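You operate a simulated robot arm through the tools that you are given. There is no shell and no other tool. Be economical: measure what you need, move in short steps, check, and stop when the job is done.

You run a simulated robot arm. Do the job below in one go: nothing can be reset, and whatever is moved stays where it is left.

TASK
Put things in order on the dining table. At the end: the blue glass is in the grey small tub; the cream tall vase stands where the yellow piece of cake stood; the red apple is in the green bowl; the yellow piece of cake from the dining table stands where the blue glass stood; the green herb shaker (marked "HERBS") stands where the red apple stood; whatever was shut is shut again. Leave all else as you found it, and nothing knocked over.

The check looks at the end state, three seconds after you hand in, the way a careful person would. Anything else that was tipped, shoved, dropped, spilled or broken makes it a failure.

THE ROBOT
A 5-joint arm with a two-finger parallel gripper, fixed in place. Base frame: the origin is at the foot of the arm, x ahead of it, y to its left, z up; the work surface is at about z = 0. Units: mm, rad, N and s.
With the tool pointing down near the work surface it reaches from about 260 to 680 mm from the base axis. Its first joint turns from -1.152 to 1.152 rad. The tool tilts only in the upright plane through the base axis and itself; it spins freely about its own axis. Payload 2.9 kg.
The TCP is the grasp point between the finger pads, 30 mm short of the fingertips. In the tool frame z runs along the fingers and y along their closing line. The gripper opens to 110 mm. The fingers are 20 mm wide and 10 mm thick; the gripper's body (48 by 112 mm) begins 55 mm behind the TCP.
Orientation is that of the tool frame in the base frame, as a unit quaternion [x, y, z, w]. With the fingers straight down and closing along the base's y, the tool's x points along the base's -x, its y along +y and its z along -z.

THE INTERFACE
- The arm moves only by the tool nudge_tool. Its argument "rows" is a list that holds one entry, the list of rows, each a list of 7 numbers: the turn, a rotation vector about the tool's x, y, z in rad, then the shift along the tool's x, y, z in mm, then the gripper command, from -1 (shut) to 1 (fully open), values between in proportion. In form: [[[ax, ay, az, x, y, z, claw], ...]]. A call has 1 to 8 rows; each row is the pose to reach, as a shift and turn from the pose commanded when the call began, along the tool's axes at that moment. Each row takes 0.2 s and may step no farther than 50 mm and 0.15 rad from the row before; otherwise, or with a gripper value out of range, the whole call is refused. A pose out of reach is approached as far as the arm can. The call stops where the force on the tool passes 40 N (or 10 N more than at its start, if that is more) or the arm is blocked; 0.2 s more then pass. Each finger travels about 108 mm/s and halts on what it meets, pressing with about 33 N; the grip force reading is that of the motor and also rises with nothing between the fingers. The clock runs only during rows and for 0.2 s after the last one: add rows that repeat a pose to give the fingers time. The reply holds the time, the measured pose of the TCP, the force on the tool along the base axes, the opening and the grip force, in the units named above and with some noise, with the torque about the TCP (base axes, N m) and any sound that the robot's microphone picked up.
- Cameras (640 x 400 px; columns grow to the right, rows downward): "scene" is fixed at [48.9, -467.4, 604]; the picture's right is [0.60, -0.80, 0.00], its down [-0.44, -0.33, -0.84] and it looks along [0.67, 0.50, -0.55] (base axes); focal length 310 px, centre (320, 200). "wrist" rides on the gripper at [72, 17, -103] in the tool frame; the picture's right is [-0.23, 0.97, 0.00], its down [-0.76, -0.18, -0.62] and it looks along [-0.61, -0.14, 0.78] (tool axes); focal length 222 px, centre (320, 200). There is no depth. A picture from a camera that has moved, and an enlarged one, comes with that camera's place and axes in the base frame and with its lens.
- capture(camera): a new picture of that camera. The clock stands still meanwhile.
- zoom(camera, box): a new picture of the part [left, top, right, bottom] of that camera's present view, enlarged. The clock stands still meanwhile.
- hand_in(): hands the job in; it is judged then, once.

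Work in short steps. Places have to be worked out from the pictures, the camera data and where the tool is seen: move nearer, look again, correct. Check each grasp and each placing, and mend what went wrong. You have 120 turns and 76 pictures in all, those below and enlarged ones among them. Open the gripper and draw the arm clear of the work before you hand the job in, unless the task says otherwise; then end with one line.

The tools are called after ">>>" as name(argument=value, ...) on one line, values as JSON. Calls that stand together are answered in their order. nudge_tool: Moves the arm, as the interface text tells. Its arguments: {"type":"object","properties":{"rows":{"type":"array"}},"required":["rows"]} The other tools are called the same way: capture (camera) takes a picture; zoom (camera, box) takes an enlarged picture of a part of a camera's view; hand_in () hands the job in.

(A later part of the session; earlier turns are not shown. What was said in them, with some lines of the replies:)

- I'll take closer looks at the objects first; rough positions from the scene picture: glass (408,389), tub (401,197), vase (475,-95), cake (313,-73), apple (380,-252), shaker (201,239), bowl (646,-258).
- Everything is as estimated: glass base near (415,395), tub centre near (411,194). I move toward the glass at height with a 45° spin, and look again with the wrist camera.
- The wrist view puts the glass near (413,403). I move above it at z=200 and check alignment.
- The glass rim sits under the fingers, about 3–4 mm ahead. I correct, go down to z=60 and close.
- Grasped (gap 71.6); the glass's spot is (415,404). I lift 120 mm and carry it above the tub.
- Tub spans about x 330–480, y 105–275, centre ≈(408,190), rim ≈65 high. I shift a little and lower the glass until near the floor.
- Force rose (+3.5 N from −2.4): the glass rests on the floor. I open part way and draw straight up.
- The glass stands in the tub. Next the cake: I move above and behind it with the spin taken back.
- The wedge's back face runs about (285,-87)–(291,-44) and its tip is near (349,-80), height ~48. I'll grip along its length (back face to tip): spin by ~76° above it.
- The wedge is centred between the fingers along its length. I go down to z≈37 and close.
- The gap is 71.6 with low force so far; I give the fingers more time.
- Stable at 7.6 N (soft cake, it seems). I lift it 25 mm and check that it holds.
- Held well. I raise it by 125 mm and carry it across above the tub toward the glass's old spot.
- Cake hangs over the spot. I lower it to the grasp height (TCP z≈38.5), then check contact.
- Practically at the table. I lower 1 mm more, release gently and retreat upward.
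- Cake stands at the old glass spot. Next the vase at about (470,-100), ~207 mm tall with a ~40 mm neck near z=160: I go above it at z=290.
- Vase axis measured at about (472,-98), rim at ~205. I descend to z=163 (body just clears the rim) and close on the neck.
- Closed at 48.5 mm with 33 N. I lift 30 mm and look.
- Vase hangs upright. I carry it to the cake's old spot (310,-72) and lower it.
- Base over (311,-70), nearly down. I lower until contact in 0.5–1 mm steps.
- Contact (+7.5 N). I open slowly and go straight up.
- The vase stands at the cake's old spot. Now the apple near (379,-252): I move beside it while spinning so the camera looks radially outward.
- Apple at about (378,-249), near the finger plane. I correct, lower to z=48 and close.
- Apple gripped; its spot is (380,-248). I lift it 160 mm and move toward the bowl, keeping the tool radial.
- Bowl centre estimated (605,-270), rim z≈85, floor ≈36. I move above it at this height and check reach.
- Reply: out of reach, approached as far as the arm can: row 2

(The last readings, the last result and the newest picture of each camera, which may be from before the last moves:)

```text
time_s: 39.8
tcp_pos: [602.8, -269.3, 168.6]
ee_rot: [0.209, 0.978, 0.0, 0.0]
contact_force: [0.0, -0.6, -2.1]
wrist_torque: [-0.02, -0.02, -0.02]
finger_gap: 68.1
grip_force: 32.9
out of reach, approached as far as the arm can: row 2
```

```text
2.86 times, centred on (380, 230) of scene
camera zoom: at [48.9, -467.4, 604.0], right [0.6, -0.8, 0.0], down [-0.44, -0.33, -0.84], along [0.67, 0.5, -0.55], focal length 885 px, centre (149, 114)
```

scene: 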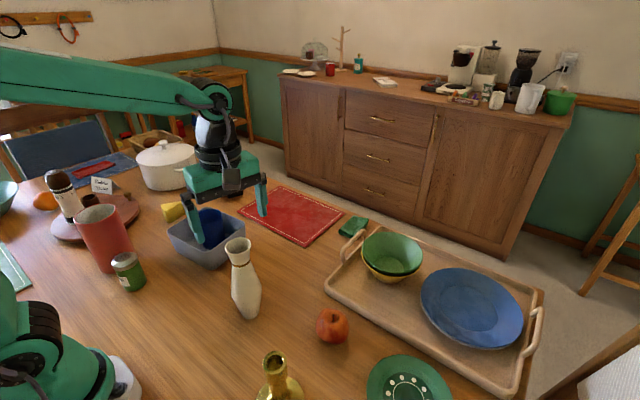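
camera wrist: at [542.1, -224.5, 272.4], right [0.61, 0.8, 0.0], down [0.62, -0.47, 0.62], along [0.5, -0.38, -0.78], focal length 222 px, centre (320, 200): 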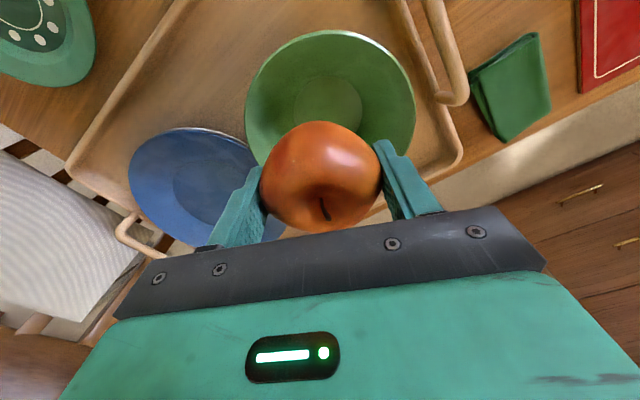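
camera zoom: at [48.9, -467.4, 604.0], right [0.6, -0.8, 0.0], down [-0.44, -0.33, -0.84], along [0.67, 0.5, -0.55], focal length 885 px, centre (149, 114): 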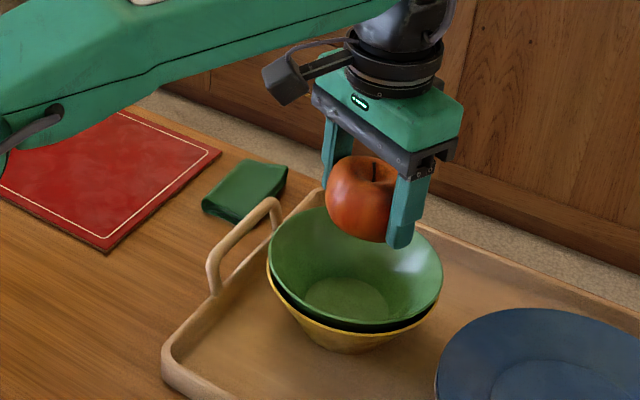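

I refine the bowl centre to (607,-267) and lower to TCP z≈92 (apple ~8 mm over the floor), watching the force.

>>> nudge_tool(rows=[[[0, 0, 0, -2, 2.5, 25, -1], [0, 0, 0, -2, 2.5, 50, -1], [0, 0, 0, -2, 2.5, 66, -1], [0, 0, 0, -2, 2.5, 76, -1], [0, 0, 0, -2, 2.5, 76, -1]]])

>>> capture(camera="wrist")

>>> zoom(camera="scene", box=[320, 180, 460, 300])

```text
time_s: 41.0
tcp_pos: [606.6, -269.5, 91.8]
ee_rot: [0.209, 0.978, 0.0, 0.0]
contact_force: [-0.2, -1.3, -1.5]
wrist_torque: [0.0, -0.01, -0.03]
finger_gap: 68.1
grip_force: 33.2
```

```text
34 pictures are left
camera wrist: at [545.3, -223.8, 195.3], right [0.61, 0.8, 0.0], down [0.62, -0.47, 0.62], along [0.5, -0.38, -0.78], focal length 222 px, centre (320, 200)
```

wrist: 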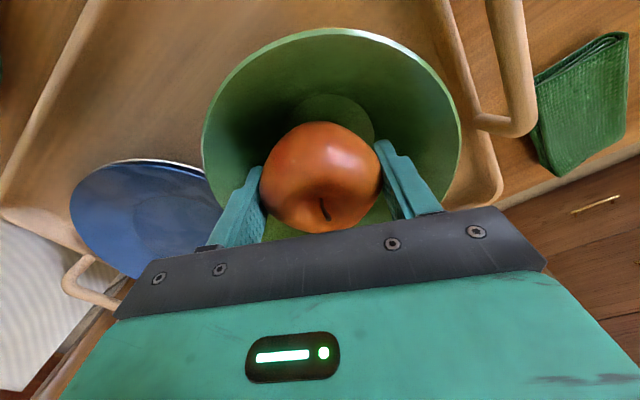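

```text
3.33 times, centred on (390, 240) of scene
camera zoom: at [48.9, -467.4, 604.0], right [0.6, -0.8, 0.0], down [-0.44, -0.33, -0.84], along [0.67, 0.5, -0.55], focal length 1033 px, centre (87, 67)
```

zoom: 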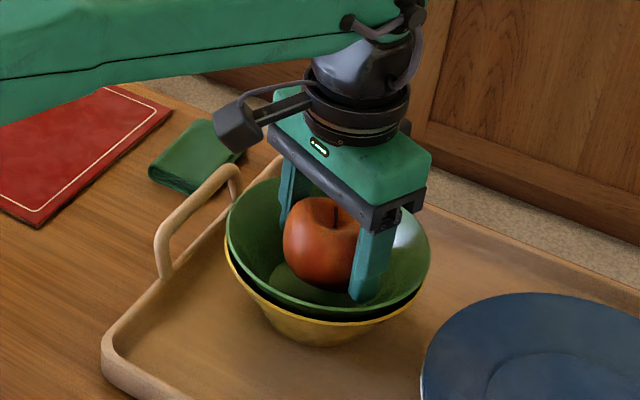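

The bowl is ~6 mm toward the tool's +y side. I shift, lower 4 mm more, and release with a small opening.

>>> nudge_tool(rows=[[[0, 0, 0, 0, 6, 0, -1], [0, 0, 0, 0, 6, 4, -1], [0, 0, 0, 0, 6, 4, 0.4], [0, 0, 0, 0, 6, 4, 0.45], [0, 0, 0, 0, 6, -25, 0.5], [0, 0, 0, 0, 6, -65, 0.6], [0, 0, 0, 0, 6, -105, 0.7]]])

>>> capture(camera="wrist")

>>> zoom(camera="scene", box=[320, 180, 460, 300])

```text
time_s: 42.6
tcp_pos: [602.5, -260.8, 195.9]
ee_rot: [0.21, 0.978, 0.001, -0.002]
contact_force: [0.0, 0.0, 0.2]
wrist_torque: [0.01, 0.0, -0.01]
finger_gap: 93.5
grip_force: 0.1
out of reach, approached as far as the arm can: row 7
```

```text
32 pictures are left
camera wrist: at [541.9, -214.8, 299.1], right [0.61, 0.8, 0.0], down [0.62, -0.47, 0.62], along [0.49, -0.38, -0.78], focal length 222 px, centre (320, 200)
```

wrist: 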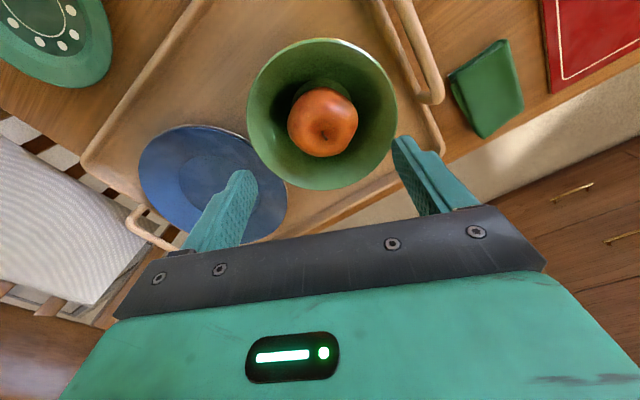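

```text
3.33 times, centred on (390, 240) of scene
camera zoom: at [48.9, -467.4, 604.0], right [0.6, -0.8, 0.0], down [-0.44, -0.33, -0.84], along [0.67, 0.5, -0.55], focal length 1033 px, centre (87, 67)
```

zoom: 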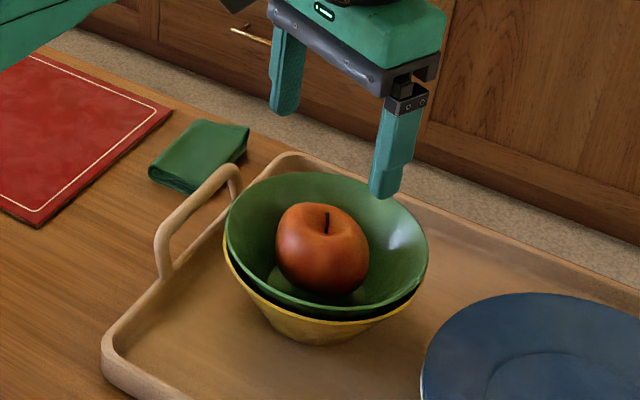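

Apple rests in the bowl. Now the shaker at about (197,218), ~92 tall, with the red cup ~30 mm beyond it in +y. I fly over high, spinning so the fingers will close along x.

>>> nudge_tool(rows=[[[0, 0, -0.147, 35, 17, -4, 0.8], [0, 0, -0.294, 70, 34, -12, 1], [0, 0, -0.441, 106, 51, -20, 1], [0, 0, -0.588, 141, 68, -28, 1], [0, 0, -0.735, 177, 86, -36, 1], [0, 0, -0.882, 212, 103, -44, 1], [0, 0, -1.029, 248, 120, -54, 1], [0, 0, -1.176, 283, 137, -64, 1]]])

>>> nudge_tool(rows=[[[0, 0, -0.116, -2, 44, 0, 1], [0, 0, -0.232, -4, 89, 0, 1], [0, 0, -0.348, -5.5, 133, 0, 1], [0, 0, -0.465, -7.5, 178, 0, 1], [0, 0, -0.581, -9, 222, 0, 1], [0, 0, -0.697, -11, 267, 0, 1], [0, 0, -0.813, -13, 311, 0, 1]]])

>>> capture(camera="wrist")

>>> zoom(camera="scene", box=[40, 130, 260, 330])

```text
time_s: 44.4
tcp_pos: [402.0, -17.9, 260.0]
ee_rot: [-0.369, 0.929, 0.0, -0.001]
contact_force: [-0.2, -0.7, -0.4]
wrist_torque: [0.04, 0.01, 0.08]
finger_gap: 109.8
grip_force: 0.1
```

```text
time_s: 46.0
tcp_pos: [197.2, 216.2, 258.8]
ee_rot: [-0.706, 0.708, 0.0, 0.001]
contact_force: [-0.9, -0.6, 0.2]
wrist_torque: [0.02, -0.02, -0.02]
finger_gap: 110.0
grip_force: 0.1
```

```text
30 pictures are left
camera wrist: at [178.0, 143.8, 362.1], right [-0.97, 0.23, 0.0], down [0.18, 0.76, 0.62], along [0.14, 0.61, -0.78], focal length 222 px, centre (320, 200)
```

wrist: 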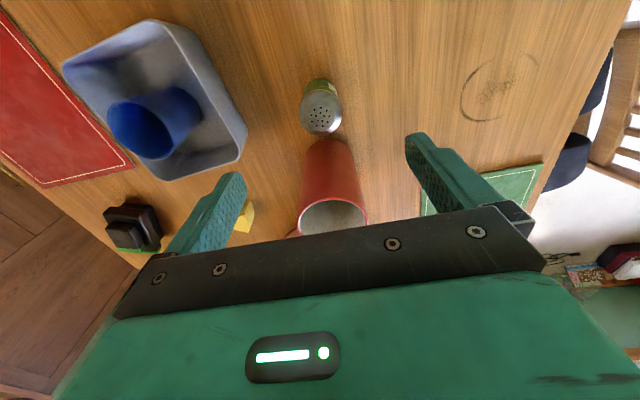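

```text
2.00 times, centred on (150, 230) of scene
camera zoom: at [48.9, -467.4, 604.0], right [0.6, -0.8, 0.0], down [-0.44, -0.33, -0.84], along [0.67, 0.5, -0.55], focal length 620 px, centre (660, 140)
```

zoom: 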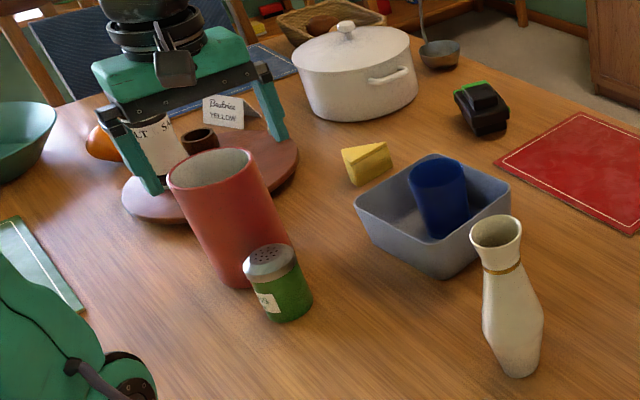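

Shaker at about (197,226); cup's near edge at y≈300. I shift 9 mm, go down to z=62 and close.

>>> nudge_tool(rows=[[[0, 0, 0, -9, 0, 45, 1], [0, 0, 0, -9, 0, 90, 1], [0, 0, 0, -9, 0, 135, 1], [0, 0, 0, -9, 0, 175, 1], [0, 0, 0, -9, 0, 197, 1]]])

>>> capture(camera="wrist")

>>> zoom(camera="scene", box=[40, 170, 220, 320])

```text
time_s: 47.2
tcp_pos: [196.0, 226.1, 63.0]
ee_rot: [-0.706, 0.708, 0.0, 0.0]
contact_force: [0.2, 0.4, -0.6]
wrist_torque: [0.0, 0.01, 0.02]
finger_gap: 110.0
grip_force: 0.0
```

```text
28 pictures are left
camera wrist: at [176.9, 154.0, 165.3], right [-0.97, 0.23, 0.0], down [0.18, 0.76, 0.62], along [0.14, 0.61, -0.78], focal length 222 px, centre (320, 200)
```

wrist: 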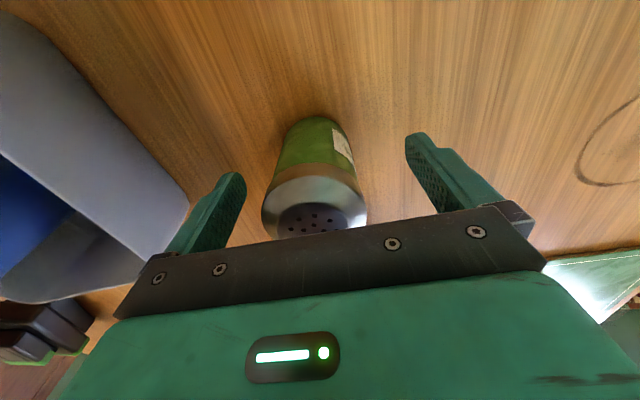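

```text
2.67 times, centred on (130, 245) of scene
camera zoom: at [48.9, -467.4, 604.0], right [0.6, -0.8, 0.0], down [-0.44, -0.33, -0.84], along [0.67, 0.5, -0.55], focal length 826 px, centre (827, 80)
```

zoom: 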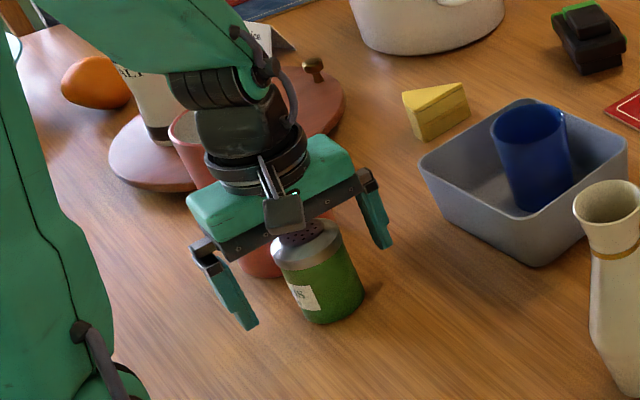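

Aligned. I close on the shaker.

>>> nudge_tool(rows=[[[0, 0, 0, 0, 0, 0, 0.3], [0, 0, 0, 0, 0, 0, 0], [0, 0, 0, 0, 0, 0, -1], [0, 0, 0, 0, 0, 0, -1], [0, 0, 0, 0, 0, -15, -1], [0, 0, 0, 0, 0, -30, -1]]])

>>> capture(camera="wrist")

>>> zoom(camera="scene", box=[40, 170, 220, 320])

```text
time_s: 48.6
tcp_pos: [195.9, 225.1, 92.4]
ee_rot: [-0.706, 0.709, 0.0, 0.0]
contact_force: [0.5, 0.2, -1.1]
wrist_torque: [0.01, 0.04, -0.02]
finger_gap: 52.5
grip_force: 32.6
```

```text
26 pictures are left
camera wrist: at [176.9, 152.7, 196.0], right [-0.97, 0.23, 0.0], down [0.18, 0.76, 0.62], along [0.14, 0.61, -0.78], focal length 222 px, centre (320, 200)
```

wrist: 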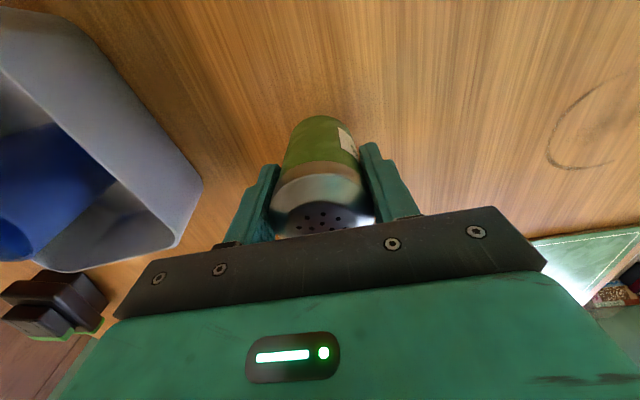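

```text
2.67 times, centred on (130, 245) of scene
camera zoom: at [48.9, -467.3, 604.0], right [0.6, -0.8, 0.0], down [-0.44, -0.33, -0.84], along [0.67, 0.5, -0.55], focal length 826 px, centre (827, 80)
```

zoom: 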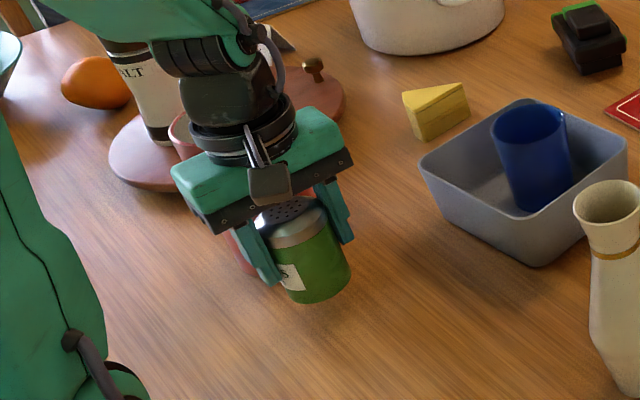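

Shaker held. I raise it and route around the vase (via x≈395) to the apple's old spot (380,-248).

>>> nudge_tool(rows=[[[0, 0, 0, 0, 0, -43, -1], [0, 0, 0, 0, 0, -86, -1], [0, 0, 0, 0, 0, -129, -1], [0, 0, 0, 0, 0, -173, -1], [0, 0, 0, 30, -37, -173, -1], [0, 0, 0, 60, -74, -173, -1], [0, 0, 0, 90, -112, -173, -1], [0, 0, 0, 120, -149, -173, -1]]])

>>> nudge_tool(rows=[[[0, 0, 0, 41, -12.5, 0, -1], [0, 0, 0, 82, -25, 0, -1], [0, 0, 0, 123, -37.5, 0, -1], [0, 0, 0, 165, -50, 0, -1], [0, 0, 0, 212, -46, 0, -1], [0, 0, 0, 259, -42, 0, -1], [0, 0, 0, 306, -38, 0, -1], [0, 0, 0, 353, -35, 0, -1]]])

>>> capture(camera="wrist")

>>> zoom(camera="scene", box=[210, 190, 450, 390])

```text
time_s: 50.4
tcp_pos: [345.0, 101.3, 266.4]
ee_rot: [-0.706, 0.708, -0.001, 0.0]
contact_force: [-0.3, 0.7, -0.7]
wrist_torque: [-0.04, -0.02, 0.0]
finger_gap: 52.2
grip_force: 33.1
```

```text
time_s: 52.2
tcp_pos: [381.2, -250.3, 263.7]
ee_rot: [-0.706, 0.708, 0.001, 0.0]
contact_force: [0.0, -0.4, -0.2]
wrist_torque: [0.01, 0.03, 0.0]
finger_gap: 52.2
grip_force: 32.8
```

```text
24 pictures are left
camera wrist: at [361.7, -322.4, 367.7], right [-0.97, 0.23, 0.0], down [0.18, 0.76, 0.62], along [0.14, 0.61, -0.78], focal length 222 px, centre (320, 200)
```

wrist: 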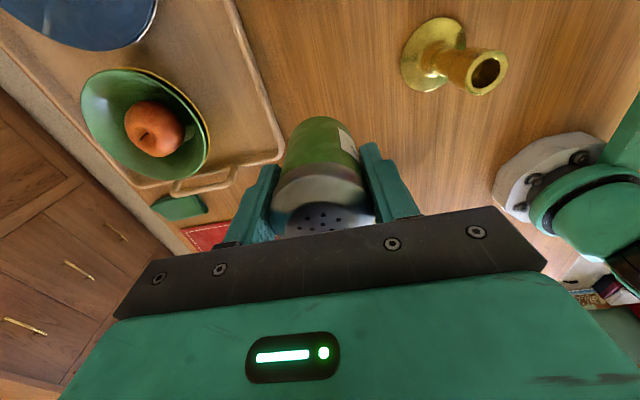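

```text
2.00 times, centred on (330, 290) of scene
camera zoom: at [48.9, -467.3, 604.0], right [0.6, -0.8, 0.0], down [-0.44, -0.33, -0.84], along [0.67, 0.5, -0.55], focal length 620 px, centre (300, 20)
```

zoom: 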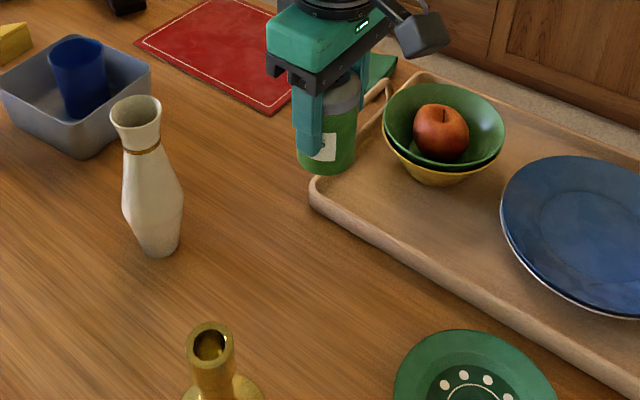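

I lower the shaker over the spot to just above the table.

>>> nudge_tool(rows=[[[0, 0, 0, 0, 0, 45, -1], [0, 0, 0, 0, 0, 90, -1], [0, 0, 0, 0, 0, 135, -1], [0, 0, 0, 0, 0, 175, -1], [0, 0, 0, 0, 0, 195, -1], [0, 0, 0, 0, 0, 199, -1], [0, 0, 0, 0, 0, 199, -1]]])

>>> zoom(camera="scene", box=[260, 220, 420, 370])

```text
time_s: 53.8
tcp_pos: [379.2, -249.6, 67.4]
ee_rot: [-0.705, 0.709, 0.0, 0.0]
contact_force: [-0.5, 0.3, -0.2]
wrist_torque: [0.02, 0.01, 0.02]
finger_gap: 52.7
grip_force: 32.8
```

```text
2.67 times, centred on (340, 295) of scene
camera zoom: at [48.9, -467.4, 604.0], right [0.6, -0.8, 0.0], down [-0.44, -0.33, -0.84], along [0.67, 0.5, -0.55], focal length 826 px, centre (267, -53)
```

zoom: 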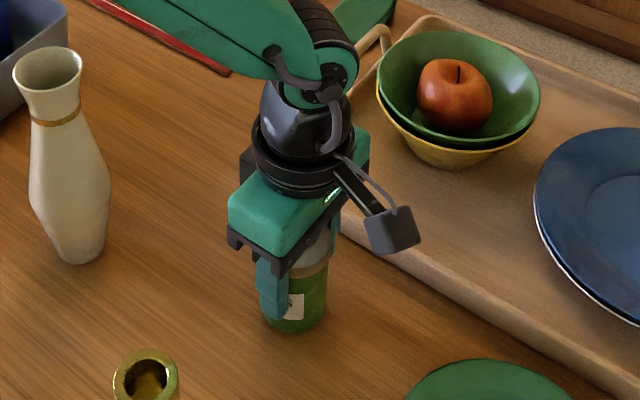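

Still ~4 mm up. I feel for contact in 1 mm steps.

>>> nudge_tool(rows=[[[0, 0, 0, 0, 0, 1.5, -1], [0, 0, 0, 0, 0, 3, -1], [0, 0, 0, 0, 0, 4, -1], [0, 0, 0, 0, 0, 4.6, -1]]])

```text
time_s: 54.8
tcp_pos: [378.8, -250.4, 63.2]
ee_rot: [-0.705, 0.709, 0.0, 0.0]
contact_force: [-1.4, 1.1, 4.3]
wrist_torque: [0.08, 0.07, 0.02]
finger_gap: 52.3
grip_force: 33.0
```

Contact (+4.3 N). I release and go straight up.

>>> nudge_tool(rows=[[[0, 0, 0, 0, 0, 0, 0], [0, 0, 0, 0, 0, 0, 0.4], [0, 0, 0, 0, 0, 0, 0.8], [0, 0, 0, 0, 0, -35, 0.9], [0, 0, 0, 0, 0, -80, 1], [0, 0, 0, 0, 0, -125, 1], [0, 0, 0, 0, 0, -170, 1], [0, 0, 0, 0, 0, -215, 1]]])

>>> nudge_tool(rows=[[[0, 0, 0, -45, 0, 0, 1], [0, 0, 0, -90, -5, -10, 1], [0, 0, 0, -135, -10, -20, 1], [0, 0, 0, -180, -20, -30, 1], [0, 0, 0, -225, -30, -40, 1], [0, 0, 0, -270, -35, -50, 1], [0, 0, 0, -300, -35, -60, 1]]])

>>> capture(camera="scene")

>>> zoom(camera="scene", box=[210, 190, 450, 390])

>>> zoom(camera="scene", box=[20, 130, 260, 330])

```text
time_s: 56.6
tcp_pos: [380.5, -248.9, 276.1]
ee_rot: [-0.706, 0.708, -0.001, 0.0]
contact_force: [0.1, -0.1, 0.0]
wrist_torque: [-0.02, 0.02, 0.02]
finger_gap: 109.9
grip_force: 0.0
```

```text
time_s: 58.2
tcp_pos: [416.6, 50.4, 337.6]
ee_rot: [-0.705, 0.709, 0.0, 0.0]
contact_force: [0.7, -0.3, 0.0]
wrist_torque: [0.01, 0.0, 0.01]
finger_gap: 109.8
grip_force: 0.1
```

```text
21 pictures are left
```

scene: 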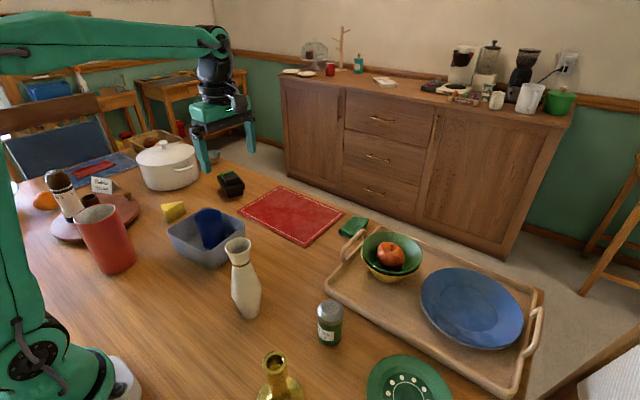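

```text
2.00 times, centred on (330, 290) of scene
camera zoom: at [48.9, -467.4, 604.0], right [0.6, -0.8, 0.0], down [-0.44, -0.33, -0.84], along [0.67, 0.5, -0.55], focal length 620 px, centre (300, 20)
```

zoom: 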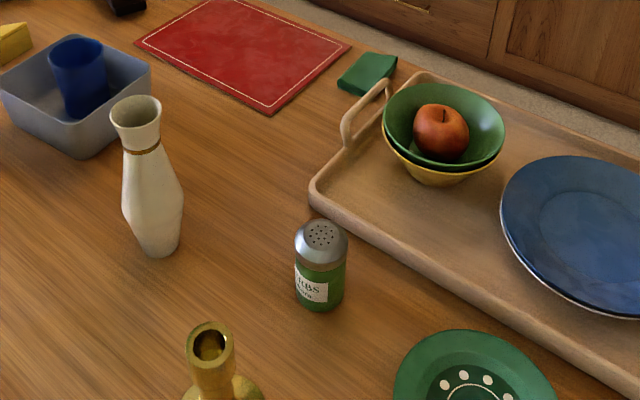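

```text
2.00 times, centred on (140, 230) of scene
camera zoom: at [48.9, -467.4, 604.0], right [0.6, -0.8, 0.0], down [-0.44, -0.33, -0.84], along [0.67, 0.5, -0.55], focal length 620 px, centre (680, 140)
```

zoom: 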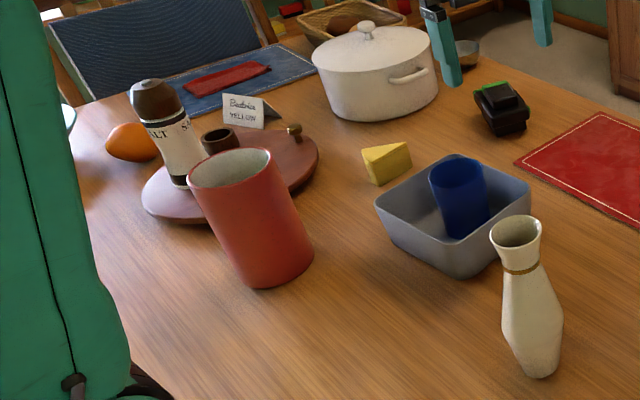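

All five things are in place and upright, the label reads "...RBS", nothing else has moved, and the arm is clear with the gripper open. I hand in.

>>> hand_in()

```text
The job is handed in.
```

The job is handed in: the glass is in the tub, the cake is on the glass's spot, the vase is on the cake's spot, the apple is in the green bowl and the herb shaker is on the apple's spot. Nothing had to be opened, and the last pictures show nothing knocked over or out of place.
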